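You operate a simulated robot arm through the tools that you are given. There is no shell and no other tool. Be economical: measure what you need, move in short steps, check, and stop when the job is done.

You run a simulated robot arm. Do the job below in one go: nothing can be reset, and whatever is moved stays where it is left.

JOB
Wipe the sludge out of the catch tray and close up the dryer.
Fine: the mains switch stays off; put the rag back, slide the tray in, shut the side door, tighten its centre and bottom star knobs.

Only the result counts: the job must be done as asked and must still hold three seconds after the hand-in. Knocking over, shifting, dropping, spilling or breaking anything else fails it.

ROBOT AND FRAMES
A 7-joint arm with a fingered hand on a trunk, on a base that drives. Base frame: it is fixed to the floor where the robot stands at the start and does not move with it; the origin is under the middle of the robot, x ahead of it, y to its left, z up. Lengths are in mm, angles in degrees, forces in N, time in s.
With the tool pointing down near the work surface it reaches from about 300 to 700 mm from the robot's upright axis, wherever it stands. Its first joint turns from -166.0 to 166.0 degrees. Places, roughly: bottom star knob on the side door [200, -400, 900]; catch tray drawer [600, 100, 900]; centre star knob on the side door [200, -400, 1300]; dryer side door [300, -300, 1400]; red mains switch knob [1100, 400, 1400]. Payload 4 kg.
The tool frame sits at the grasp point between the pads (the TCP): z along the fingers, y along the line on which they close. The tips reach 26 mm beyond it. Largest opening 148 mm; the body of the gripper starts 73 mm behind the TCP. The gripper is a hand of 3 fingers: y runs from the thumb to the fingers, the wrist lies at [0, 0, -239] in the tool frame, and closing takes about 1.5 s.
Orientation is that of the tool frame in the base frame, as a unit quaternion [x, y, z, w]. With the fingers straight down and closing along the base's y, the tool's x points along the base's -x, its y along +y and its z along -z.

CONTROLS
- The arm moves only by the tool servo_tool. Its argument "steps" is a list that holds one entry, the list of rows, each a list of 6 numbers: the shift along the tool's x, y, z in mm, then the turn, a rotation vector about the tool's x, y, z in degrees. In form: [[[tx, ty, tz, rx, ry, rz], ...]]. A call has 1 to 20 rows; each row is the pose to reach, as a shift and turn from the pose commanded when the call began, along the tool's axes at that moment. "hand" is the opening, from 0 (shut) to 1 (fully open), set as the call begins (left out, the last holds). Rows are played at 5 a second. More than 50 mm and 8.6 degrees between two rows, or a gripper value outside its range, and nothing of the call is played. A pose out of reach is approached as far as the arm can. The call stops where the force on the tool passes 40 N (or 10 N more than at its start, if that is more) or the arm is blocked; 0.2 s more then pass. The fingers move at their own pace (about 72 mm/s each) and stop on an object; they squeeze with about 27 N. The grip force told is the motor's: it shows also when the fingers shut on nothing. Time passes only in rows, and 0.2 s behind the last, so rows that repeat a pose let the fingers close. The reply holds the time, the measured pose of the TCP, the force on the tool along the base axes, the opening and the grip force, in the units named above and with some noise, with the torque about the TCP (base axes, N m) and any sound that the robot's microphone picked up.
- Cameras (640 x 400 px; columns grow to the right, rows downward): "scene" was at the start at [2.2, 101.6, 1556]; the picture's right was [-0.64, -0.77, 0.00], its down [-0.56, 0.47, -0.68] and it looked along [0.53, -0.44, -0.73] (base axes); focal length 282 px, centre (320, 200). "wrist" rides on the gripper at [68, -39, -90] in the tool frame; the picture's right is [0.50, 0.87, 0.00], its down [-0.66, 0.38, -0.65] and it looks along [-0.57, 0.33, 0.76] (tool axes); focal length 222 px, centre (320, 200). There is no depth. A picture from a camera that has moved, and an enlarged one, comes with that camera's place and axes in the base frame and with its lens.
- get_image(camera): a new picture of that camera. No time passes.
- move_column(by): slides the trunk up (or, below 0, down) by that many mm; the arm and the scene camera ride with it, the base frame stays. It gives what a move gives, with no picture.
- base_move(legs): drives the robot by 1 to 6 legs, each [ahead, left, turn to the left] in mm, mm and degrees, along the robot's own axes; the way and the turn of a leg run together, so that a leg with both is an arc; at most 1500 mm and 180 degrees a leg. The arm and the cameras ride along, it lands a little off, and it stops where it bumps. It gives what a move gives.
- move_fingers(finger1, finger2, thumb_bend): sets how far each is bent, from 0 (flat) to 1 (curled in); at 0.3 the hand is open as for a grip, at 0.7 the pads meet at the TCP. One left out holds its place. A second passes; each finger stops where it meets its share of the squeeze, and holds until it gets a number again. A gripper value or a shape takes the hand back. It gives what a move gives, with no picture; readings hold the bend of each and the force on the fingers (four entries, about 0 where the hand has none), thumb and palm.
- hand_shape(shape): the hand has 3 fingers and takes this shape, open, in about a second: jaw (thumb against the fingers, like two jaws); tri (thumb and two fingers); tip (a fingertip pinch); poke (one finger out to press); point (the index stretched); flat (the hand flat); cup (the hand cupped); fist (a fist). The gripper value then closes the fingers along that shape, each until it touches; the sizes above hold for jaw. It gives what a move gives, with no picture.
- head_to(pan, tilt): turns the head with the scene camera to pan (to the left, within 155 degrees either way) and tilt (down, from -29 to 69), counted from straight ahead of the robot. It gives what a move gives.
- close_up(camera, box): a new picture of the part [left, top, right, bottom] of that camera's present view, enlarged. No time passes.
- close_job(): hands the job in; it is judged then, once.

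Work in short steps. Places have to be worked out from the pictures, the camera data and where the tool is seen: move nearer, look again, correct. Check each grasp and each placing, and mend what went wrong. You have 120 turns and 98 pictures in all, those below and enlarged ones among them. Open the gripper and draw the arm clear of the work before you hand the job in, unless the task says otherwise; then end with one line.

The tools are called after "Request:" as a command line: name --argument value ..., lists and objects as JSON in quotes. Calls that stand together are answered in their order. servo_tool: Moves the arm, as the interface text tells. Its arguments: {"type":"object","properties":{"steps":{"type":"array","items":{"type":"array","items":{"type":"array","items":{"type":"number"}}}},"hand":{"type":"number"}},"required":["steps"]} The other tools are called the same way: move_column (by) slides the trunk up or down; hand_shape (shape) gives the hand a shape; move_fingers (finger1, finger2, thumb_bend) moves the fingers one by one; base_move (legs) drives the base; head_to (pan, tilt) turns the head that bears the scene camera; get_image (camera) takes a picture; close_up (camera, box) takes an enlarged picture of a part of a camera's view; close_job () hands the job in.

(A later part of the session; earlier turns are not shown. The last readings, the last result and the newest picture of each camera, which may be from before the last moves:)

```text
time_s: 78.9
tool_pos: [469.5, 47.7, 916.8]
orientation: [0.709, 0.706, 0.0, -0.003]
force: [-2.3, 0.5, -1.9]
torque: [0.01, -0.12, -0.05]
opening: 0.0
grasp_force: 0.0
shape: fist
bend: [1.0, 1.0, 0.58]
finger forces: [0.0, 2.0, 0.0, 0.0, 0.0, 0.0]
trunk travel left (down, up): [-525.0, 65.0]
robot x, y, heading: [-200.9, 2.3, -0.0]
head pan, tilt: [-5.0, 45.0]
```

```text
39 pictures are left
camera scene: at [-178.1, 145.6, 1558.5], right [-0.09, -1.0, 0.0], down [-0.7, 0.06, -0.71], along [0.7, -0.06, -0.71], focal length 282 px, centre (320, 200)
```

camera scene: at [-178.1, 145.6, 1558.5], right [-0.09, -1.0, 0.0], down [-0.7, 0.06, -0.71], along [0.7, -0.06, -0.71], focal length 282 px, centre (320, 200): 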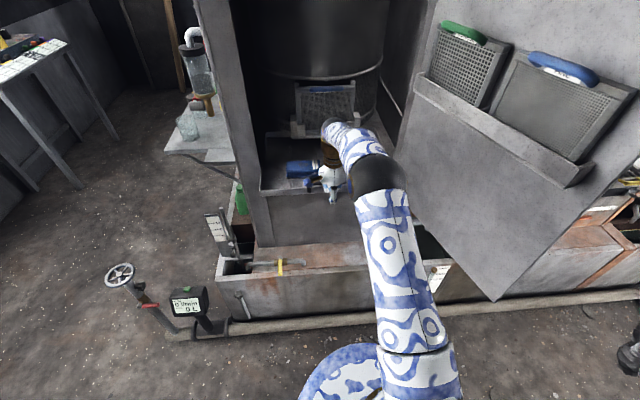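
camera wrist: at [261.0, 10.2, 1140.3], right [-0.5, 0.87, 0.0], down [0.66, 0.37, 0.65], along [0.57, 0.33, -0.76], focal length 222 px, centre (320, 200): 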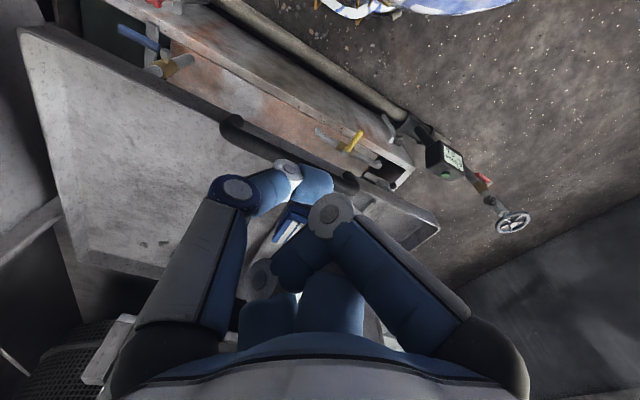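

Sliding well. Continue until it stops.

Request:
servo_tool --steps '[[[0, 15, 0, 0, 0, 0], [0, 30, 0, 0, 0, 0], [0, 45, 0, 0, 0, 0], [0, 60, 0, 0, 0, 0], [0, 75, 0, 0, 0, 0], [0, 90, 0, 0, 0, 0]]]'

Request:
get_image --camera "scene"

```text
time_s: 80.3
tool_pos: [519.2, 46.5, 917.7]
orientation: [0.709, 0.705, 0.0, -0.002]
force: [-4.0, 0.3, -0.2]
torque: [0.0, -0.13, -0.05]
opening: 0.0
grasp_force: 0.1
shape: fist
bend: [1.0, 1.0, 0.58]
finger forces: [0.1, 3.4, 0.1, 0.0, 0.0, 0.0]
out of reach, approached as far as the arm can: row 4, 5, 6
trunk travel left (down, up): [-525.0, 65.0]
robot x, y, heading: [-200.8, -4.1, -0.4]
head pan, tilt: [-5.0, 45.0]
```

```text
38 pictures are left
camera scene: at [-178.2, 145.6, 1558.5], right [-0.09, -1.0, 0.0], down [-0.7, 0.06, -0.71], along [0.7, -0.06, -0.71], focal length 282 px, centre (320, 200)
```

scene: 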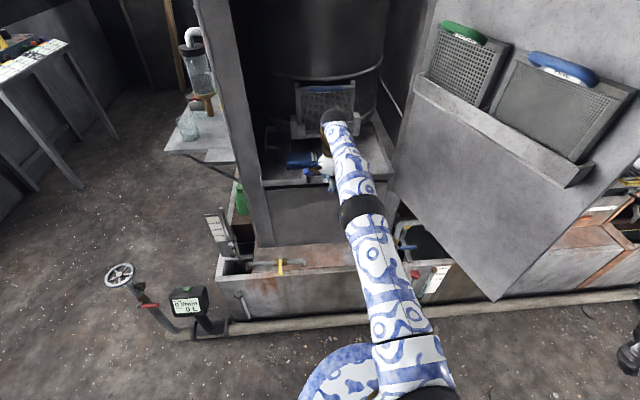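

The arm is at its reach limit; I drive the base forward a bit to push on.

Request:
base_move --legs '[[50, 0, 0]]'

Request:
get_image --camera "scene"

```text
time_s: 81.2
tool_pos: [571.0, 46.0, 917.6]
orientation: [0.709, 0.705, 0.0, -0.002]
force: [-0.1, 0.4, -1.2]
torque: [-0.01, 0.03, -0.02]
opening: 0.1
grasp_force: 0.0
shape: fist
bend: [1.0, 1.0, 0.58]
finger forces: [0.0, 0.0, 0.0, 0.0, 0.0, 0.0]
trunk travel left (down, up): [-525.0, 65.0]
robot x, y, heading: [-150.8, 0.2, 0.2]
head pan, tilt: [-5.0, 45.0]
```

```text
37 pictures are left
camera scene: at [-126.6, 145.5, 1558.5], right [-0.09, -1.0, 0.0], down [-0.7, 0.06, -0.71], along [0.7, -0.06, -0.71], focal length 282 px, centre (320, 200)
```

scene: 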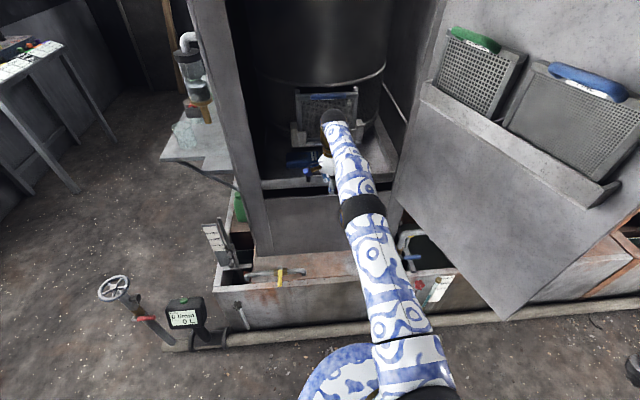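

Force dropped to zero; look closely at the tray front.

Request:
close_up --camera "scene" --box '[220, 100, 420, 225]'

Request:
get_image --camera "wrist"

```text
3.20 times, centred on (320, 162) of scene
camera zoom: at [-126.6, 145.5, 1558.5], right [-0.09, -1.0, 0.0], down [-0.7, 0.06, -0.71], along [0.7, -0.06, -0.71], focal length 902 px, centre (320, 320)
```

zoom: 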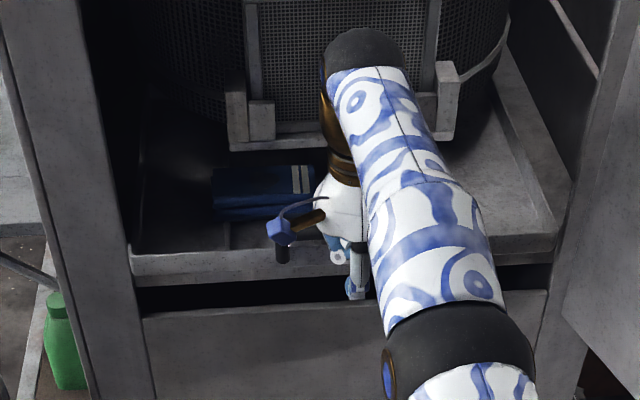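

```text
35 pictures are left
camera wrist: at [529.9, 113.8, 1007.9], right [0.87, 0.5, 0.0], down [0.38, -0.66, 0.65], along [0.32, -0.57, -0.76], focal length 222 px, centre (320, 200)
```

wrist: 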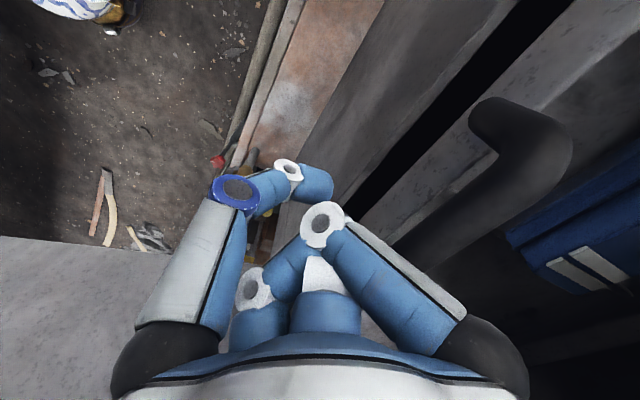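

The tray looks nearly home, with the handle just ahead of the fist. I tilt the fist forward 40° (for reach and clearance to the drum) and push gently until it stops.

Request:
servo_tool --steps '[[[0, 0, 0, -8, 0, 0], [0, 0, 0, -16, 0, 0], [0, 0, 0, -24, 0, 0], [0, 0, 0, -32, 0, 0], [0, 0, 0, -40, 0, 0], [0, 15, 0, -40, 0, 0], [0, 30, 0, -40, 0, 0], [0, 45, 0, -40, 0, 0], [0, 60, 0, -40, 0, 0], [0, 75, 0, -40, 0, 0], [0, 90, 0, -40, 0, 0]]]'

Request:
close_up --camera "scene" --box '[220, 100, 420, 225]'

```text
time_s: 83.5
tool_pos: [639.2, 45.1, 910.3]
orientation: [0.67, 0.664, 0.235, 0.234]
force: [-22.7, 0.3, -5.4]
torque: [0.08, -0.89, -0.27]
opening: 0.2
grasp_force: 0.0
shape: fist
bend: [1.0, 1.0, 0.58]
finger forces: [0.1, 22.8, 0.0, 0.0, 0.0, 0.0]
trunk travel left (down, up): [-525.0, 65.0]
robot x, y, heading: [-148.1, 2.2, -0.0]
head pan, tilt: [-5.0, 45.0]
stopped in row 11: the force on the tool passed its limit at 52 N (the readings are from after the stop); the commanded pose is now the measured one
```

```text
3.20 times, centred on (320, 162) of scene
camera zoom: at [-129.3, 145.6, 1558.4], right [-0.09, -1.0, 0.0], down [-0.7, 0.06, -0.71], along [0.7, -0.06, -0.71], focal length 902 px, centre (320, 320)
```

zoom: 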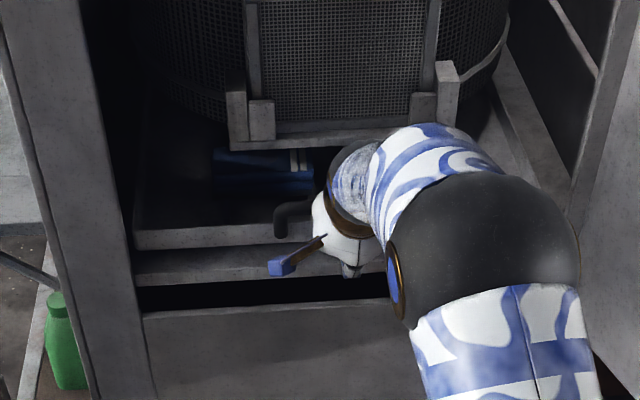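

Tray hit its end stop (52 N). Withdraw the fist straight back, then back up the base to make room for the door.

Request:
servo_tool --steps '[[[0, -30, -25, 0, 0, 0], [0, -60, -50, 0, 0, 0], [0, -90, -75, 0, 0, 0], [0, -120, -100, 0, 0, 0], [0, -150, -125, 0, 0, 0], [0, -180, -150, 0, 0, 0]]]'

Request:
base_move --legs '[[-350, 0, 0]]'

Request:
head_to --pan -15 --tilt 25

Request:
get_image --camera "scene"

```text
time_s: 84.9
tool_pos: [405.8, 46.6, 916.0]
orientation: [0.669, 0.663, 0.238, 0.237]
force: [-0.9, -0.3, -0.3]
torque: [-0.02, 0.0, 0.01]
opening: 0.0
grasp_force: 0.0
shape: fist
bend: [1.0, 1.0, 0.58]
finger forces: [0.0, 0.0, 0.0, 0.0, 0.1, 0.1]
trunk travel left (down, up): [-525.0, 65.0]
robot x, y, heading: [-151.2, 0.3, 0.2]
head pan, tilt: [-5.0, 45.0]
```

```text
time_s: 87.2
tool_pos: [55.0, 47.5, 914.9]
orientation: [0.668, 0.663, 0.238, 0.237]
force: [0.3, 0.7, 0.3]
torque: [-0.01, -0.03, 0.03]
opening: 0.0
grasp_force: 0.0
shape: fist
bend: [1.0, 1.0, 0.58]
finger forces: [0.1, 0.1, 0.0, 0.0, 0.1, 0.0]
trunk travel left (down, up): [-525.0, 65.0]
robot x, y, heading: [-501.3, 0.8, 0.2]
head pan, tilt: [-5.0, 45.0]
```

```text
time_s: 88.0
tool_pos: [54.7, 47.8, 915.6]
orientation: [0.668, 0.664, 0.238, 0.236]
force: [-0.3, 1.2, -0.3]
torque: [-0.02, -0.01, 0.01]
opening: 0.0
grasp_force: 0.0
shape: fist
bend: [1.0, 1.0, 0.58]
finger forces: [0.0, 0.1, 0.0, 0.0, 0.1, 0.0]
trunk travel left (down, up): [-525.0, 65.0]
robot x, y, heading: [-503.9, -0.9, -0.0]
head pan, tilt: [-15.0, 25.0]
```

```text
33 pictures are left
camera scene: at [-472.3, 128.8, 1589.1], right [-0.26, -0.97, 0.0], down [-0.41, 0.11, -0.91], along [0.88, -0.23, -0.42], focal length 282 px, centre (320, 200)
```

scene: 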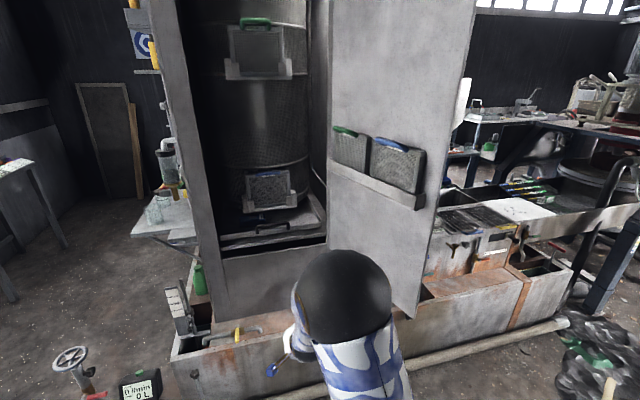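

I now see the door geometry: opening plane x≈580, hinge near (580,−190), free edge near (132,−368), so it must swing ~112°, pushed from its outer side. I turn the fist to point straight ahead at z≈1100 to use it as a pusher.

Request:
servo_tool --steps '[[[0, 12, -22, -7, 0, 0], [0, 25, -45, -14, 0, 0], [0, 38, -68, -21, 0, 0], [0, 51, -91, -28, 0, 0], [0, 64, -114, -35, 0, 0], [0, 77, -138, -42, 0, 0], [0, 91, -164, -50, 0, 0]]]'

Request:
base_move --legs '[[0, -600, 0]]'

Request:
head_to --pan 10 --tilt 30

Request:
get_image --camera "scene"

```text
time_s: 89.6
tool_pos: [49.7, 54.0, 1102.4]
orientation: [0.506, 0.501, 0.495, 0.497]
force: [0.1, 0.0, -0.8]
torque: [0.0, 0.0, 0.0]
opening: 0.3
grasp_force: 0.1
shape: fist
bend: [1.0, 1.0, 0.58]
finger forces: [0.0, 0.0, 0.1, 0.0, 0.0, 0.0]
out of reach, approached as far as the arm can: row 5, 6, 7
trunk travel left (down, up): [-525.0, 65.0]
robot x, y, heading: [-500.1, 3.4, -0.0]
head pan, tilt: [-15.0, 25.0]
```

```text
time_s: 93.0
tool_pos: [49.7, -546.5, 1102.1]
orientation: [0.506, 0.502, 0.495, 0.496]
force: [-1.1, -0.1, -0.2]
torque: [-0.03, -0.01, -0.01]
opening: 0.0
grasp_force: 0.1
shape: fist
bend: [1.0, 1.0, 0.58]
finger forces: [0.0, 0.0, 0.0, 0.0, 0.1, 0.0]
trunk travel left (down, up): [-525.0, 65.0]
robot x, y, heading: [-500.4, -600.5, 0.0]
head pan, tilt: [-15.0, 25.0]
```

```text
time_s: 93.9
tool_pos: [50.5, -545.7, 1103.4]
orientation: [0.506, 0.501, 0.496, 0.496]
force: [-0.7, -0.7, 0.1]
torque: [0.04, -0.02, -0.01]
opening: 0.0
grasp_force: 0.1
shape: fist
bend: [1.0, 1.0, 0.58]
finger forces: [0.0, 0.0, 0.1, 0.0, 0.0, 0.1]
trunk travel left (down, up): [-525.0, 65.0]
robot x, y, heading: [-499.9, -600.4, 0.1]
head pan, tilt: [10.0, 30.0]
```

```text
32 pictures are left
camera scene: at [-471.7, -432.1, 1581.2], right [0.17, -0.98, 0.0], down [-0.49, -0.09, -0.87], along [0.85, 0.15, -0.5], focal length 282 px, centre (320, 200)
```

scene: 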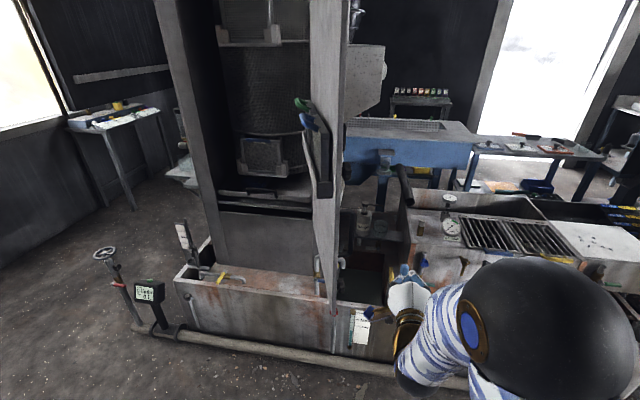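

The door is seen edge-on at (115,−365). Enlarge its outer side to check for knobs and obstacles before moving in.

Request:
close_up --camera "scene" --box '[260, 20, 500, 360]'

Request:
get_image --camera "wrist"

```text
1.18 times, centred on (380, 190) of scene
camera zoom: at [-471.7, -432.1, 1581.2], right [0.17, -0.98, 0.0], down [-0.49, -0.09, -0.87], along [0.85, 0.15, -0.5], focal length 332 px, centre (249, 212)
```

zoom: 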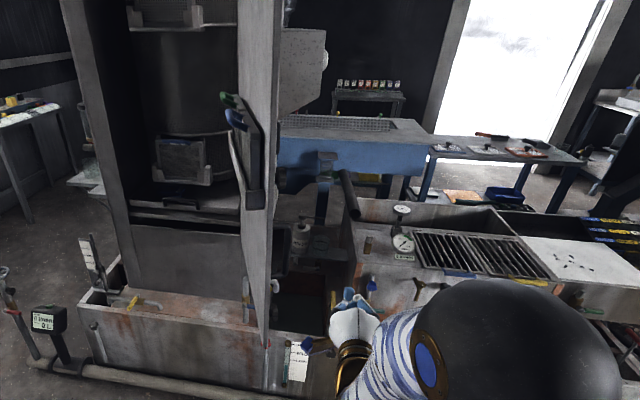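

```text
30 pictures are left
camera wrist: at [-41.9, -477.5, 1065.8], right [0.02, 0.5, 0.87], down [-0.65, -0.65, 0.39], along [0.76, -0.57, 0.31], focal length 222 px, centre (320, 200)
```

wrist: 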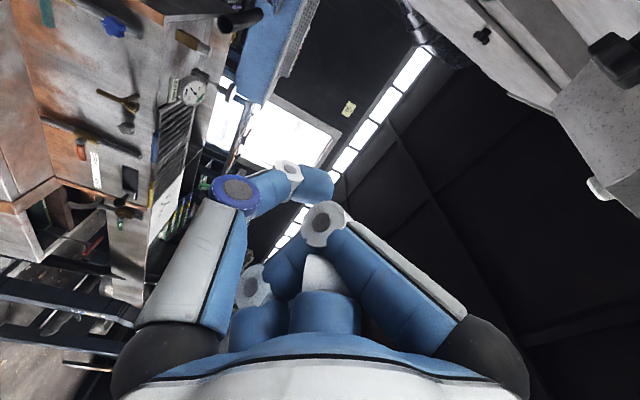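

Star knob hangs on the outer face near z≈1250; at z≈1100 my fist passes beneath it. Drive forward 150 mm beside the door, then left toward contact.

Request:
base_move --legs '[[140, 0, 0], [0, 150, 0]]'

Request:
get_image --camera "scene"

```text
time_s: 96.2
tool_pos: [187.0, -394.6, 1103.7]
orientation: [0.505, 0.501, 0.497, 0.497]
force: [-14.6, -3.5, -2.0]
torque: [-0.07, -0.01, 0.31]
opening: 0.2
grasp_force: 0.1
shape: fist
bend: [1.0, 1.0, 0.58]
finger forces: [0.0, 0.1, 0.1, 0.1, 1.5, 0.0]
trunk travel left (down, up): [-525.0, 65.0]
robot x, y, heading: [-362.0, -447.4, 0.1]
head pan, tilt: [10.0, 30.0]
```

```text
29 pictures are left
camera scene: at [-335.5, -280.8, 1581.2], right [0.18, -0.98, 0.0], down [-0.49, -0.09, -0.87], along [0.85, 0.15, -0.5], focal length 282 px, centre (320, 200)
```

scene: 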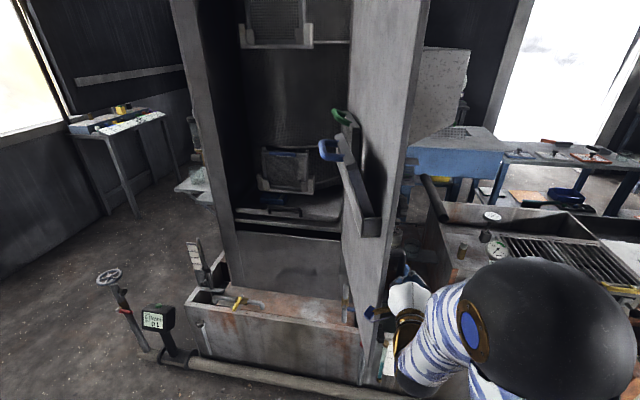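

Contact made and the door has begun to swing. Continue left with a slight retreat to follow the arc.

Request:
base_move --legs '[[-25, 60, 0], [0, 90, 0]]'

Request:
get_image --camera "scene"

```text
time_s: 97.9
tool_pos: [159.0, -242.4, 1102.3]
orientation: [0.505, 0.503, 0.496, 0.496]
force: [-30.0, 1.1, -8.2]
torque: [-0.28, -0.03, 0.37]
opening: 0.2
grasp_force: 0.0
shape: fist
bend: [1.0, 1.0, 0.58]
finger forces: [0.1, 0.1, 0.0, 0.1, 5.2, 0.0]
trunk travel left (down, up): [-525.0, 65.0]
robot x, y, heading: [-392.5, -299.7, 0.1]
head pan, tilt: [10.0, 30.0]
```

```text
28 pictures are left
camera scene: at [-363.2, -129.6, 1581.0], right [0.18, -0.98, 0.0], down [-0.49, -0.09, -0.87], along [0.85, 0.15, -0.5], focal length 282 px, centre (320, 200)
```

scene: 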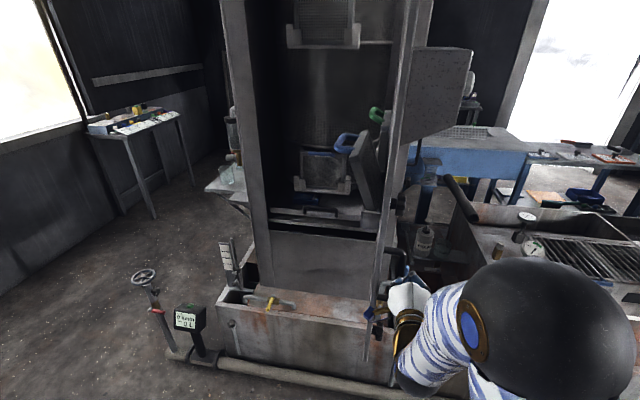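

Door is turning, but the −x force is 30 N; look closely at the contact.

Request:
close_up --camera "scene" --box '[330, 220, 458, 300]'

```text
5.00 times, centred on (394, 260) of scene
camera zoom: at [-363.2, -129.6, 1581.0], right [0.18, -0.98, 0.0], down [-0.49, -0.09, -0.87], along [0.85, 0.15, -0.5], focal length 1409 px, centre (-50, -100)
```

zoom: 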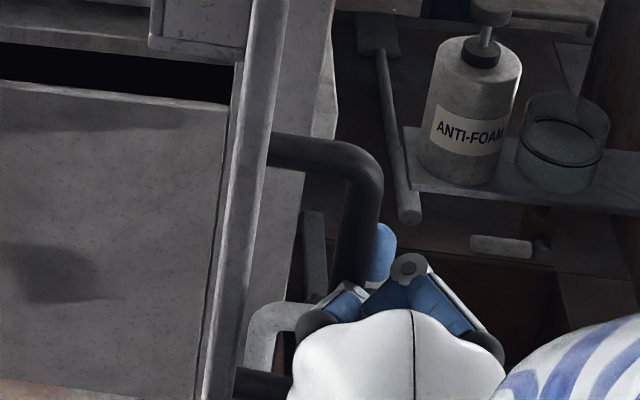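

The fist is wedged against the door's pull handle. Ease back slightly and keep pushing left.

Request:
base_move --legs '[[-12, 10, 0], [0, 110, 0]]'

Request:
get_image --camera "scene"

```text
time_s: 99.5
tool_pos: [150.2, -122.0, 1101.6]
orientation: [0.505, 0.504, 0.495, 0.495]
force: [-0.4, -0.1, 1.0]
torque: [0.0, 0.0, -0.01]
opening: 0.0
grasp_force: 0.1
shape: fist
bend: [1.0, 1.0, 0.58]
finger forces: [0.0, 0.1, 0.0, 0.1, 0.0, 0.0]
trunk travel left (down, up): [-525.0, 65.0]
robot x, y, heading: [-400.6, -175.7, 0.1]
head pan, tilt: [10.0, 30.0]
```

```text
26 pictures are left
camera scene: at [-371.5, -9.1, 1581.1], right [0.18, -0.98, 0.0], down [-0.49, -0.09, -0.87], along [0.85, 0.15, -0.5], focal length 282 px, centre (320, 200)
```

scene: 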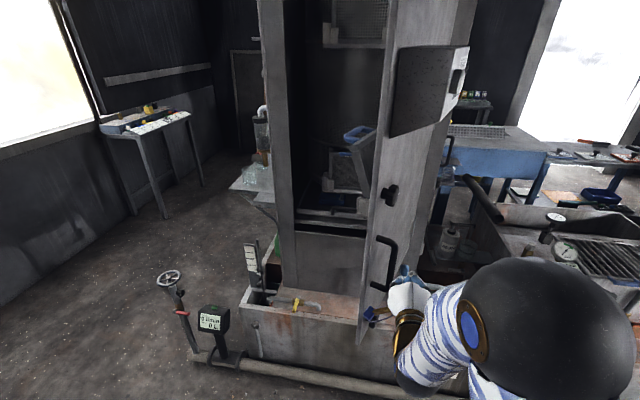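

The door is now ~70° from closed and its outer face is toward me. Continue pushing diagonally forward-left.

Request:
base_move --legs '[[100, 180, 0], [80, 60, 0]]'

Request:
get_image --camera "scene"

```text
time_s: 101.8
tool_pos: [331.0, 118.1, 1101.2]
orientation: [0.506, 0.504, 0.495, 0.495]
force: [0.2, 0.3, -0.5]
torque: [0.0, 0.02, 0.0]
opening: 0.0
grasp_force: 0.0
shape: fist
bend: [1.0, 1.0, 0.58]
finger forces: [0.0, 0.0, 0.0, 0.1, 0.0, 0.0]
trunk travel left (down, up): [-525.0, 65.0]
robot x, y, heading: [-218.1, 60.9, 0.4]
head pan, tilt: [10.0, 30.0]
```

```text
25 pictures are left
camera scene: at [-191.0, 231.5, 1581.1], right [0.18, -0.98, 0.0], down [-0.49, -0.09, -0.87], along [0.85, 0.15, -0.5], focal length 282 px, centre (320, 200)
```

scene: 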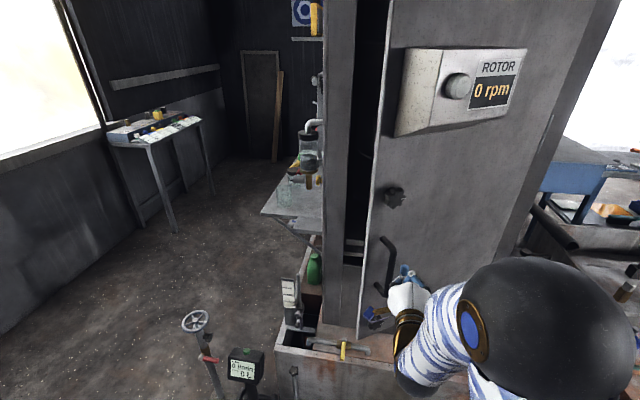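

Nearly closed. Push forward further.

Request:
base_move --legs '[[110, 30, 0]]'

Request:
get_image --camera "scene"

```text
time_s: 103.0
tool_pos: [442.7, 147.5, 1101.4]
orientation: [0.507, 0.503, 0.494, 0.496]
force: [-0.5, 0.4, 0.0]
torque: [-0.01, 0.04, 0.01]
opening: 0.0
grasp_force: 0.0
shape: fist
bend: [1.0, 1.0, 0.58]
finger forces: [0.1, 0.1, 0.0, 0.0, 0.0, 0.0]
trunk travel left (down, up): [-525.0, 65.0]
robot x, y, heading: [-110.3, 93.4, -0.0]
head pan, tilt: [10.0, 30.0]
```

```text
24 pictures are left
camera scene: at [-80.2, 261.7, 1581.1], right [0.18, -0.98, 0.0], down [-0.49, -0.09, -0.87], along [0.85, 0.15, -0.5], focal length 282 px, centre (320, 200)
```

scene: 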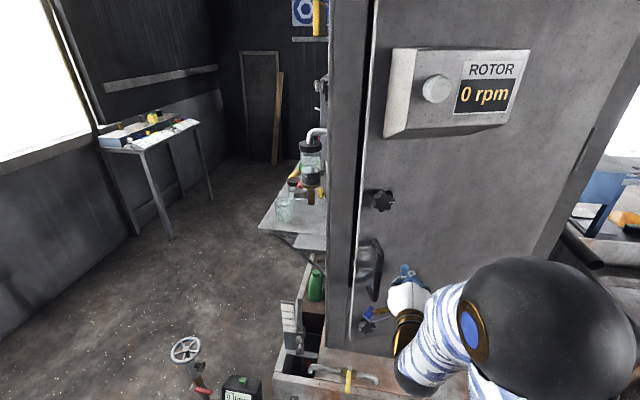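

Almost shut; bottom and centre star knobs now face me. Push the last bit with the base slowly.

Request:
base_move --legs '[[50, 0, 0]]'

Request:
servo_tool --steps '[[[0, 0, 8, 0, 0, 0], [0, 0, 16, 0, 0, 0], [0, 0, 24, 0, 0, 0], [0, 0, 32, 0, 0, 0], [0, 0, 40, 0, 0, 0]]]'

```text
time_s: 104.0
tool_pos: [491.4, 149.0, 1101.2]
orientation: [0.506, 0.503, 0.495, 0.496]
force: [-0.8, 0.1, -0.3]
torque: [0.01, -0.04, 0.0]
opening: 0.1
grasp_force: 0.0
shape: fist
bend: [1.0, 1.0, 0.58]
finger forces: [0.0, 0.0, 0.0, 0.0, 0.0, 0.0]
trunk travel left (down, up): [-525.0, 65.0]
robot x, y, heading: [-64.9, 94.3, 0.0]
head pan, tilt: [10.0, 30.0]
```

```text
time_s: 105.2
tool_pos: [531.1, 148.0, 1101.4]
orientation: [0.506, 0.504, 0.495, 0.495]
force: [-0.3, -0.9, 1.2]
torque: [0.0, -0.01, 0.02]
opening: 0.3
grasp_force: 0.0
shape: fist
bend: [1.0, 1.0, 0.58]
finger forces: [0.0, 0.0, 0.0, 0.0, 0.0, 0.1]
trunk travel left (down, up): [-525.0, 65.0]
robot x, y, heading: [-60.0, 95.9, -0.0]
head pan, tilt: [10.0, 30.0]
```

Request:
servo_tool --steps '[[[0, 0, 8, 0, 0, 0], [0, 0, 16, 0, 0, 0], [0, 0, 24, 0, 0, 0], [0, 0, 32, 0, 0, 0], [0, 0, 40, 0, 0, 0], [0, 0, 48, 0, 0, 0]]]'

Request:
get_image --camera "scene"

```text
time_s: 106.5
tool_pos: [580.9, 147.9, 1098.7]
orientation: [0.507, 0.503, 0.495, 0.495]
force: [0.5, -0.7, -0.4]
torque: [0.0, -0.01, -0.02]
opening: 0.0
grasp_force: 0.0
shape: fist
bend: [1.0, 1.0, 0.58]
finger forces: [0.0, 0.1, 0.0, 0.0, 0.0, 0.1]
trunk travel left (down, up): [-525.0, 65.0]
robot x, y, heading: [-63.4, 96.0, 0.2]
head pan, tilt: [10.0, 30.0]
```

```text
23 pictures are left
camera scene: at [-30.3, 261.7, 1581.1], right [0.18, -0.98, 0.0], down [-0.49, -0.09, -0.87], along [0.85, 0.15, -0.5], focal length 282 px, centre (320, 200)
```

scene: 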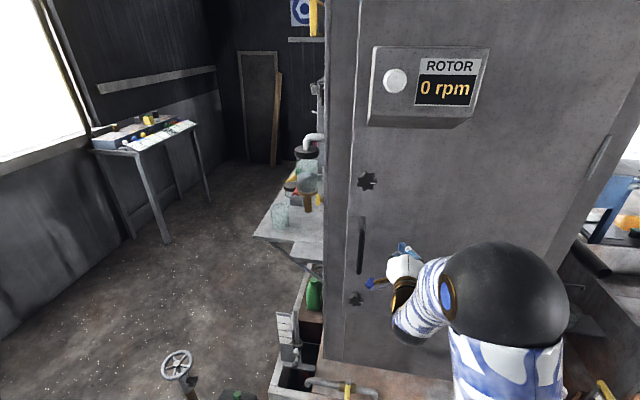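

Door looks flush. Push a bit more to confirm it bears on its seat.

Request:
servo_tool --steps '[[[0, 0, 8, 0, 0, 0], [0, 0, 16, 0, 0, 0], [0, 0, 24, 0, 0, 0], [0, 0, 32, 0, 0, 0], [0, 0, 40, 0, 0, 0], [0, 0, 48, 0, 0, 0]]]'

```text
time_s: 107.7
tool_pos: [609.3, 149.0, 1094.5]
orientation: [0.508, 0.507, 0.491, 0.493]
force: [-23.3, -1.7, -2.4]
torque: [0.0, 0.11, -0.01]
opening: 0.0
grasp_force: 0.1
shape: fist
bend: [1.0, 1.0, 0.79]
finger forces: [0.1, 0.0, 0.0, 0.0, 22.6, 0.1]
trunk travel left (down, up): [-525.0, 65.0]
robot x, y, heading: [-56.0, 92.4, 0.0]
head pan, tilt: [10.0, 30.0]
stopped in row 5: the force on the tool passed its limit at 50 N (the readings are from after the stop); the commanded pose is now the measured one
```

Door bears firmly on its seat (50 N). Withdraw and move left so that the hand lines up with the knobs (≈ y 258, z 1300 and 900); open the hand and look.

Request:
base_move --legs '[[-150, 0, 0], [0, 110, 0]]'

Request:
hand_shape --shape "tri"

Request:
servo_tool --steps '[[[0, 25, 0, 0, 0, 0], [0, 50, 0, 0, 0, 0], [0, 80, 0, 0, 0, 0], [0, 110, 0, 0, 0, 0], [0, 140, 0, 0, 0, 0], [0, 170, 0, 0, 0, 0], [0, 200, 0, 0, 0, 0]]]'

Request:
get_image --camera "wrist"

Request:
get_image --camera "scene"

```text
time_s: 109.9
tool_pos: [463.2, 260.0, 1094.2]
orientation: [0.508, 0.506, 0.493, 0.492]
force: [0.2, -0.4, 0.5]
torque: [0.0, 0.01, 0.0]
opening: 0.0
grasp_force: 0.0
shape: fist
bend: [1.0, 1.0, 0.58]
finger forces: [0.0, 0.1, 0.0, 0.0, 0.0, 0.1]
trunk travel left (down, up): [-525.0, 65.0]
robot x, y, heading: [-210.0, 199.6, 0.5]
head pan, tilt: [10.0, 30.0]
```

```text
time_s: 110.8
tool_pos: [461.5, 258.9, 1096.0]
orientation: [0.508, 0.506, 0.492, 0.493]
force: [-0.1, 0.1, 0.0]
torque: [-0.02, 0.01, -0.01]
opening: 148.2
grasp_force: 0.1
shape: tri
bend: [0.3, 0.3, 0.3]
finger forces: [0.0, 0.0, 0.0, 0.0, 0.0, 0.0]
trunk travel left (down, up): [-525.0, 65.0]
robot x, y, heading: [-213.5, 205.7, 0.3]
head pan, tilt: [10.0, 30.0]
```

```text
time_s: 112.4
tool_pos: [466.5, 260.5, 1297.2]
orientation: [0.508, 0.507, 0.493, 0.492]
force: [-0.6, -0.4, -0.3]
torque: [0.0, -0.01, -0.02]
opening: 147.7
grasp_force: 0.0
shape: tri
bend: [0.3, 0.3, 0.3]
finger forces: [0.0, 0.0, 0.1, 0.0, 0.1, 0.0]
trunk travel left (down, up): [-525.0, 65.0]
robot x, y, heading: [-210.5, 205.7, 0.1]
head pan, tilt: [10.0, 30.0]
```

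```text
22 pictures are left
camera wrist: at [374.3, 328.5, 1260.4], right [0.03, 0.5, 0.87], down [-0.64, -0.65, 0.4], along [0.76, -0.57, 0.3], focal length 222 px, centre (320, 200)
```

wrist: 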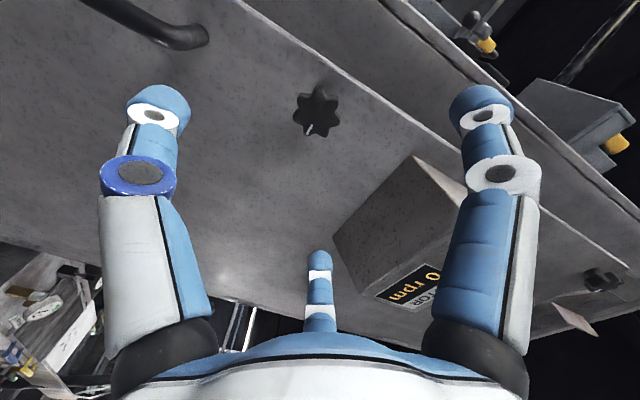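

```text
21 pictures are left
camera scene: at [-183.0, 372.6, 1581.1], right [0.18, -0.98, 0.0], down [-0.49, -0.09, -0.87], along [0.85, 0.15, -0.5], focal length 282 px, centre (320, 200)
```

scene: 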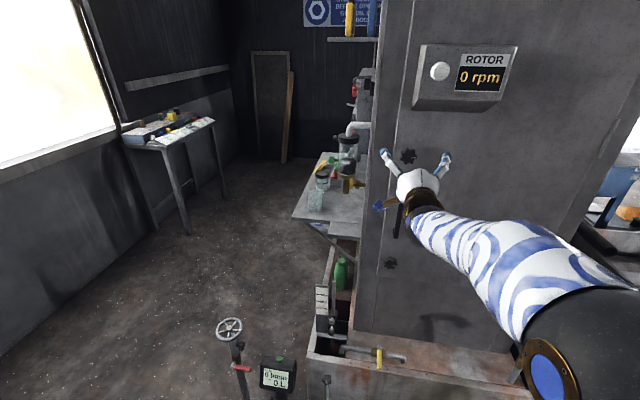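

Triangulating both views: centre knob at ≈(612, 257, 1288). I align, pre-rotate the hand −56° to gain turning range, and drive 110 mm closer.

Request:
servo_tool --steps '[[[-1, -3, 0, -1.7, 0, 0], [-3.5, -9, 0, -1.7, 0, 0]]]'

Request:
servo_tool --steps '[[[0, 0, 0, 0, 0, -8], [0, 0, 0, 0, 0, -16], [0, 0, 0, 0, 0, -24], [0, 0, 0, 0, 0, -32], [0, 0, 0, 0, 0, -40], [0, 0, 0, 0, 0, -48], [0, 0, 0, 0, 0, -56]]]'

Request:
base_move --legs '[[100, 0, 0]]'

Request:
get_image --camera "wrist"

```text
time_s: 113.0
tool_pos: [468.3, 256.7, 1287.4]
orientation: [0.501, 0.499, 0.5, 0.5]
force: [0.0, 0.5, -0.5]
torque: [0.04, 0.0, 0.01]
opening: 148.1
grasp_force: 0.0
shape: tri
bend: [0.3, 0.3, 0.3]
finger forces: [0.0, 0.0, 0.1, 0.1, 0.1, 0.0]
trunk travel left (down, up): [-525.0, 65.0]
robot x, y, heading: [-213.6, 205.5, 0.0]
head pan, tilt: [10.0, 30.0]
```

```text
time_s: 114.6
tool_pos: [466.6, 255.8, 1287.6]
orientation: [0.207, 0.676, 0.206, 0.677]
force: [-0.2, 0.0, -0.2]
torque: [0.0, 0.02, 0.03]
opening: 147.8
grasp_force: 0.1
shape: tri
bend: [0.3, 0.3, 0.3]
finger forces: [0.2, 0.1, 0.0, 0.1, 0.1, 0.1]
trunk travel left (down, up): [-525.0, 65.0]
robot x, y, heading: [-216.7, 203.0, 0.2]
head pan, tilt: [10.0, 30.0]
```

```text
time_s: 115.8
tool_pos: [569.5, 256.8, 1286.5]
orientation: [0.208, 0.676, 0.207, 0.676]
force: [-0.1, -0.2, -0.3]
torque: [0.01, -0.03, -0.02]
opening: 147.9
grasp_force: 0.1
shape: tri
bend: [0.3, 0.3, 0.3]
finger forces: [0.0, 0.0, 0.0, 0.0, 0.1, 0.0]
trunk travel left (down, up): [-525.0, 65.0]
robot x, y, heading: [-113.6, 206.3, 0.4]
head pan, tilt: [10.0, 30.0]
```

```text
20 pictures are left
camera wrist: at [477.0, 262.1, 1208.0], right [0.0, 1.0, 0.07], down [-0.65, -0.05, 0.75], along [0.76, -0.05, 0.65], focal length 222 px, centre (320, 200)
```

wrist: 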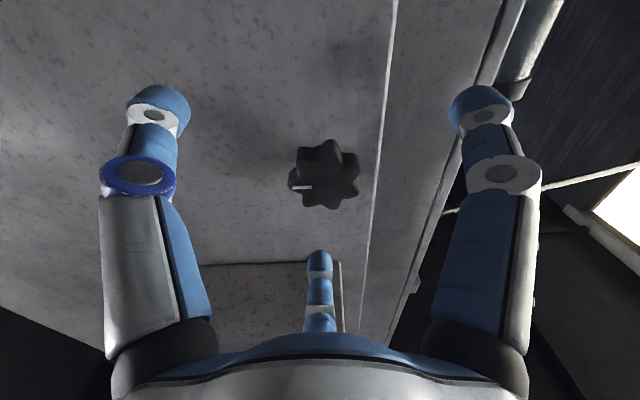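

The knob with a white index mark is centred near (603,258,1293). Advance 35 mm with a small correction and close on it.

Request:
servo_tool --steps '[[[-4.4, 4.2, 10, 0, 0, 0], [-4.4, 4.2, 20, 0, 0, 0], [-4.4, 4.2, 28, 0, 0, 0], [-4.4, 4.2, 35, 0, 0, 0]]]'

Request:
servo_tool --steps '[[[0, 0, 0, 0, 0, 0], [0, 0, 0, 0, 0, 0], [0, 0, 0, 0, 0, 0], [0, 0, 0, 0, 0, 0], [0, 0, 0, 0, 0, 0], [0, 0, 0, 0, 0, 0], [0, 0, 0, 0, 0, 0], [0, 0, 0, 0, 0, 0]]]' --hand 0

Request:
get_image --camera "wrist"

```text
time_s: 116.8
tool_pos: [595.0, 259.8, 1292.9]
orientation: [0.206, 0.676, 0.209, 0.676]
force: [-32.1, 1.8, -2.9]
torque: [-0.04, -0.66, -1.15]
opening: 147.9
grasp_force: 0.0
shape: tri
bend: [0.3, 0.27, 0.28]
finger forces: [0.1, 16.3, 0.0, 0.0, 14.8, 0.0]
trunk travel left (down, up): [-525.0, 65.0]
robot x, y, heading: [-111.8, 201.1, 0.6]
head pan, tilt: [10.0, 30.0]
stopped in row 4: the force on the tool passed its limit at 44 N (the readings are from after the stop); the commanded pose is now the measured one
```

```text
time_s: 117.6
tool_pos: [592.4, 268.8, 1296.0]
orientation: [0.203, 0.676, 0.211, 0.676]
force: [-38.5, 11.4, 2.3]
torque: [-0.19, 0.36, -0.8]
opening: 51.7
grasp_force: 26.7
shape: tri
bend: [0.79, 0.81, 0.85]
finger forces: [23.4, 9.4, 0.0, 0.0, 42.2, 0.1]
trunk travel left (down, up): [-525.0, 65.0]
robot x, y, heading: [-114.3, 203.3, 0.3]
head pan, tilt: [10.0, 30.0]
stopped in row 4: the force on the tool passed its limit at 44 N (the readings are from after the stop); the commanded pose is now the measured one
```

```text
19 pictures are left
camera wrist: at [499.8, 272.9, 1217.1], right [-0.01, 1.0, 0.07], down [-0.66, -0.06, 0.75], along [0.76, -0.04, 0.65], focal length 222 px, centre (320, 200)
```

wrist: 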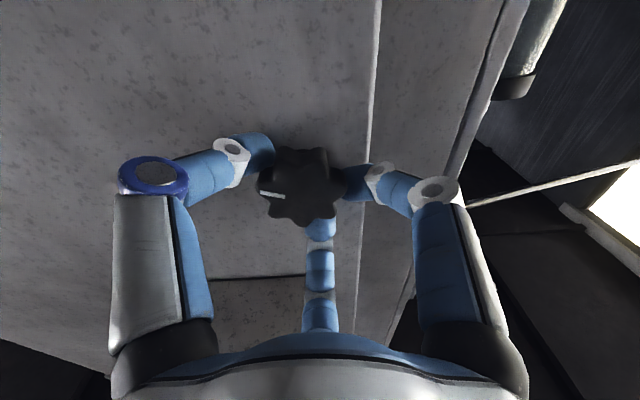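

Fingertips bear on the door and pushed the hand sideways. Open, back off 6 mm, recentre on (601,258,1293), and regrip.

Request:
servo_tool --steps '[[[0, 0, -6, 0, 0, 0], [0, 0, -6, 0, 0, 0], [0, 0, -6, 0, 0, 0], [-1.8, -5, -6, 0, 0, 0], [-3.7, -10.8, -6, 0, 0, 0], [-3.7, -10.8, -6, 0, 0, 0]]]' --hand 0.7

Request:
servo_tool --steps '[[[0, 0, 0, 0, 0, 0], [0, 0, 0, 0, 0, 0], [0, 0, 0, 0, 0, 0], [0, 0, 0, 0, 0, 0], [0, 0, 0, 0, 0, 0], [0, 0, 0, 0, 0, 0], [0, 0, 0, 0, 0, 0]]]' --hand 0

Request:
get_image --camera "wrist"

```text
time_s: 119.0
tool_pos: [590.3, 250.3, 1289.4]
orientation: [0.207, 0.676, 0.208, 0.676]
force: [-20.5, 6.4, -3.2]
torque: [-0.23, -0.57, -0.2]
opening: 100.0
grasp_force: 0.0
shape: tri
bend: [0.28, 0.28, 0.75]
finger forces: [0.0, 14.4, 0.0, 0.0, 5.9, 0.1]
trunk travel left (down, up): [-525.0, 65.0]
robot x, y, heading: [-107.4, 204.4, 0.2]
head pan, tilt: [10.0, 30.0]
```

```text
time_s: 120.6
tool_pos: [592.5, 253.3, 1287.8]
orientation: [0.206, 0.677, 0.208, 0.675]
force: [-13.3, 20.9, -0.7]
torque: [0.23, 0.74, 1.85]
opening: 54.2
grasp_force: 27.3
shape: tri
bend: [0.33, 0.79, 0.74]
finger forces: [45.2, 25.3, 0.0, 0.0, 10.7, 0.0]
trunk travel left (down, up): [-525.0, 65.0]
robot x, y, heading: [-112.4, 205.8, 0.2]
head pan, tilt: [10.0, 30.0]
```

```text
18 pictures are left
camera wrist: at [500.1, 258.3, 1210.8], right [0.0, 1.0, 0.07], down [-0.65, -0.06, 0.76], along [0.76, -0.04, 0.65], focal length 222 px, centre (320, 200)
```

wrist: 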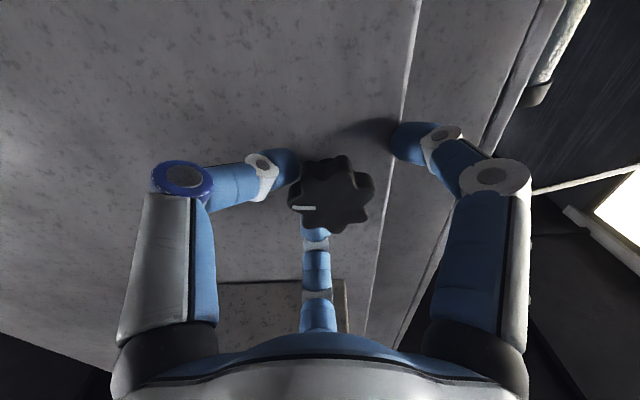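

Finger 1 is blocked against the frame surface. Open, back off to x≈570, recentre at (260,1293), then come in only to x≈580.

Request:
servo_tool --steps '[[[0, 0, -8, 0, 0, 0], [0, 0, -16, 0, 0, 0], [0, 0, -24, 0, 0, 0], [0, 0, -24, 0, 0, 0], [-0.4, 8.4, -24, 0, 0, 0], [-0.4, 8.4, -18, 0, 0, 0], [-0.4, 8.4, -12, 0, 0, 0]]]' --hand 1

Request:
servo_tool --steps '[[[0, 0, 0, 0, 0, 0], [0, 0, 0, 0, 0, 0], [0, 0, 0, 0, 0, 0], [0, 0, 0, 0, 0, 0], [0, 0, 0, 0, 0, 0], [0, 0, 0, 0, 0, 0], [0, 0, 0, 0, 0, 0]]]' --hand 0

Request:
get_image --camera "wrist"

```text
time_s: 122.2
tool_pos: [582.5, 254.4, 1291.8]
orientation: [0.208, 0.677, 0.208, 0.674]
force: [-0.6, 0.8, -0.9]
torque: [0.02, 0.03, -0.01]
opening: 148.2
grasp_force: 0.1
shape: tri
bend: [0.3, 0.3, 0.3]
finger forces: [0.0, 0.0, 0.0, 0.0, 0.0, 0.0]
trunk travel left (down, up): [-525.0, 65.0]
robot x, y, heading: [-112.8, 202.6, 0.1]
head pan, tilt: [10.0, 30.0]
```

```text
time_s: 123.8
tool_pos: [583.1, 255.2, 1292.4]
orientation: [0.208, 0.677, 0.209, 0.674]
force: [0.7, -1.0, -1.7]
torque: [-0.01, 0.07, -0.04]
opening: 38.7
grasp_force: 26.9
shape: tri
bend: [0.77, 0.76, 0.7]
finger forces: [23.5, 23.0, 0.0, 0.0, 24.7, 0.1]
trunk travel left (down, up): [-525.0, 65.0]
robot x, y, heading: [-111.2, 202.6, 0.2]
head pan, tilt: [10.0, 30.0]
```

```text
17 pictures are left
camera wrist: at [490.5, 261.2, 1215.0], right [0.0, 1.0, 0.07], down [-0.65, -0.06, 0.76], along [0.76, -0.05, 0.65], focal length 222 px, centre (320, 200)
```

wrist: 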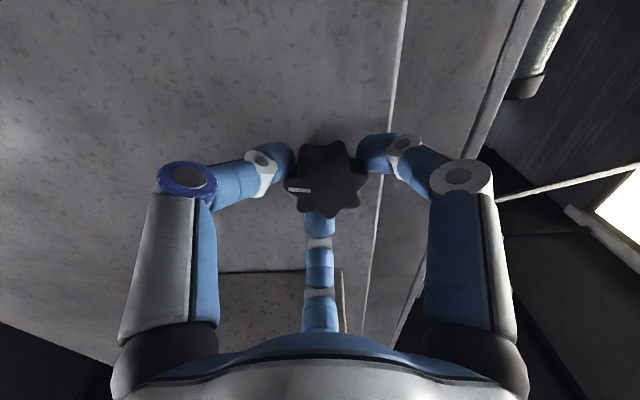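

Perfect balanced grip with no side load. Turn clockwise (+rz) 112°.

Request:
servo_tool --steps '[[[0, 0, 0, 0, 0, 8], [0, 0, 0, 0, 0, 16], [0, 0, 0, 0, 0, 24], [0, 0, 0, 0, 0, 32], [0, 0, 0, 0, 0, 40], [0, 0, 0, 0, 0, 48], [0, 0, 0, 0, 0, 56], [0, 0, 0, 0, 0, 64], [0, 0, 0, 0, 0, 72], [0, 0, 0, 0, 0, 80], [0, 0, 0, 0, 0, 88], [0, 0, 0, 0, 0, 96], [0, 0, 0, 0, 0, 104], [0, 0, 0, 0, 0, 112]]]'

Request:
get_image --camera "wrist"

```text
time_s: 126.8
tool_pos: [583.3, 252.5, 1285.5]
orientation: [0.681, 0.217, 0.667, 0.211]
force: [-1.1, -1.2, -15.4]
torque: [-0.61, 0.18, 0.21]
opening: 37.7
grasp_force: 26.6
shape: tri
bend: [0.77, 0.76, 0.7]
finger forces: [28.2, 22.1, 0.1, 0.0, 37.8, 0.1]
trunk travel left (down, up): [-525.0, 65.0]
robot x, y, heading: [-112.7, 203.9, 0.2]
head pan, tilt: [10.0, 30.0]
stopped in row 14: the force on the tool passed its limit at 42 N (the readings are from after the stop); the commanded pose is now the measured one
```

```text
16 pictures are left
camera wrist: at [492.4, 324.3, 1318.9], right [0.02, -0.42, 0.91], down [-0.66, -0.69, -0.3], along [0.75, -0.59, -0.29], focal length 222 px, centre (320, 200)
```

wrist: 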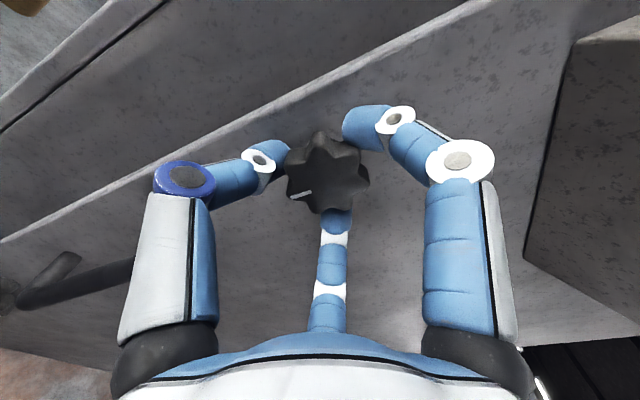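

The knob turned about 110° with the hand, and resistance (−0.6 N·m) rose at the end. I open, rotate back on the knob axis, regrip, and try again to confirm tightness.

Request:
servo_tool --steps '[[[0, 0, 0, 0, 0, 0], [0, 0, 0, 0, 0, 0], [0, 0, 0, 0, 0, 0], [0, 0, 0, 0, 0, 0], [7.5, 1.4, 0, 0, 0, 0], [7.5, 1.4, 0, 0, 0, -8], [7.5, 1.4, 0, 0, 0, -16], [7.5, 1.4, 0, 0, 0, -24], [7.5, 1.4, 0, 0, 0, -32], [7.5, 1.4, 0, 0, 0, -40], [7.5, 1.4, 0, 0, 0, -48], [7.5, 1.4, 0, 0, 0, -56], [7.5, 1.4, 0, 0, 0, -64], [7.5, 1.4, 0, 0, 0, -72], [7.5, 1.4, 0, 0, 0, -80], [7.5, 1.4, 0, 0, 0, -88], [7.5, 1.4, 0, 0, 0, -96]]]' --hand 1

Request:
servo_tool --steps '[[[0, 0, 0, 0, 0, 0], [0, 0, 0, 0, 0, 0], [0, 0, 0, 0, 0, 0], [0, 0, 0, 0, 0, 0], [0, 0, 0, 0, 0, 0], [0, 0, 0, 0, 0, 0], [0, 0, 0, 0, 0, 0]]]' --hand 0

Request:
get_image --camera "wrist"

```text
time_s: 130.4
tool_pos: [582.2, 256.7, 1295.1]
orientation: [0.294, 0.649, 0.29, 0.64]
force: [0.0, -0.1, 0.3]
torque: [0.03, 0.01, 0.0]
opening: 147.6
grasp_force: 0.0
shape: tri
bend: [0.3, 0.3, 0.3]
finger forces: [0.0, 0.1, 0.0, 0.0, 0.1, 0.0]
trunk travel left (down, up): [-525.0, 65.0]
robot x, y, heading: [-112.9, 203.0, 0.3]
head pan, tilt: [10.0, 30.0]
```

```text
time_s: 132.1
tool_pos: [583.6, 257.6, 1294.3]
orientation: [0.294, 0.648, 0.291, 0.639]
force: [0.3, 0.1, 0.6]
torque: [-0.08, 0.06, -0.04]
opening: 43.0
grasp_force: 26.9
shape: tri
bend: [0.77, 0.76, 0.7]
finger forces: [24.2, 23.0, 0.0, 0.1, 24.7, 0.1]
trunk travel left (down, up): [-525.0, 65.0]
robot x, y, heading: [-113.6, 204.1, 0.0]
head pan, tilt: [10.0, 30.0]
```

```text
15 pictures are left
camera wrist: at [489.6, 282.7, 1222.6], right [0.0, 0.95, 0.32], down [-0.64, -0.24, 0.72], along [0.76, -0.21, 0.61], focal length 222 px, centre (320, 200)
```

wrist: 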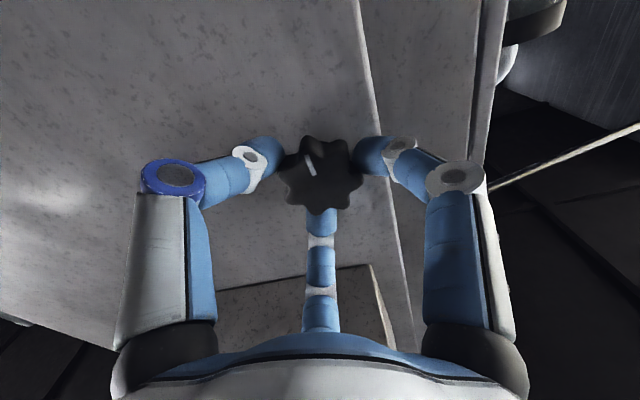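

Good grip again. Turn clockwise again.

Request:
servo_tool --steps '[[[0, 0, 0, 0, 0, 8], [0, 0, 0, 0, 0, 16], [0, 0, 0, 0, 0, 24], [0, 0, 0, 0, 0, 32], [0, 0, 0, 0, 0, 40], [0, 0, 0, 0, 0, 48], [0, 0, 0, 0, 0, 56], [0, 0, 0, 0, 0, 64], [0, 0, 0, 0, 0, 72], [0, 0, 0, 0, 0, 80], [0, 0, 0, 0, 0, 88], [0, 0, 0, 0, 0, 96]]]'

Request:
get_image --camera "wrist"

```text
time_s: 133.9
tool_pos: [583.9, 250.8, 1285.1]
orientation: [0.601, 0.394, 0.579, 0.385]
force: [-0.8, 1.4, -14.3]
torque: [-0.68, -0.12, 0.44]
opening: 36.3
grasp_force: 27.1
shape: tri
bend: [0.76, 0.76, 0.71]
finger forces: [35.1, 27.8, 0.1, 0.0, 28.5, 0.0]
trunk travel left (down, up): [-525.0, 65.0]
robot x, y, heading: [-111.9, 205.2, -0.2]
head pan, tilt: [10.0, 30.0]
stopped in row 9: the force on the tool passed its limit at 42 N (the readings are from after the stop); the commanded pose is now the measured one
```

```text
14 pictures are left
camera wrist: at [492.7, 328.6, 1278.6], right [0.03, 0.12, 0.99], down [-0.65, -0.75, 0.11], along [0.75, -0.65, 0.05], focal length 222 px, centre (320, 200)
```

wrist: 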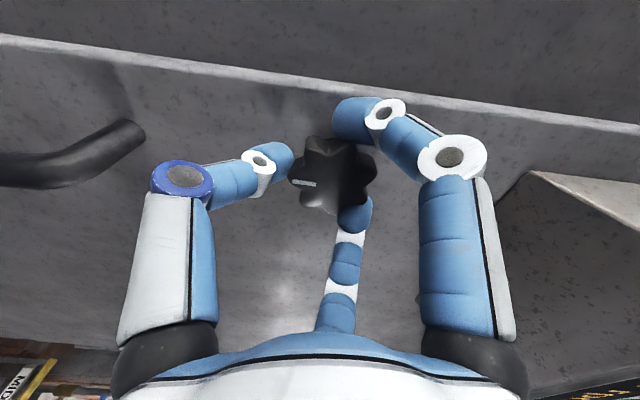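

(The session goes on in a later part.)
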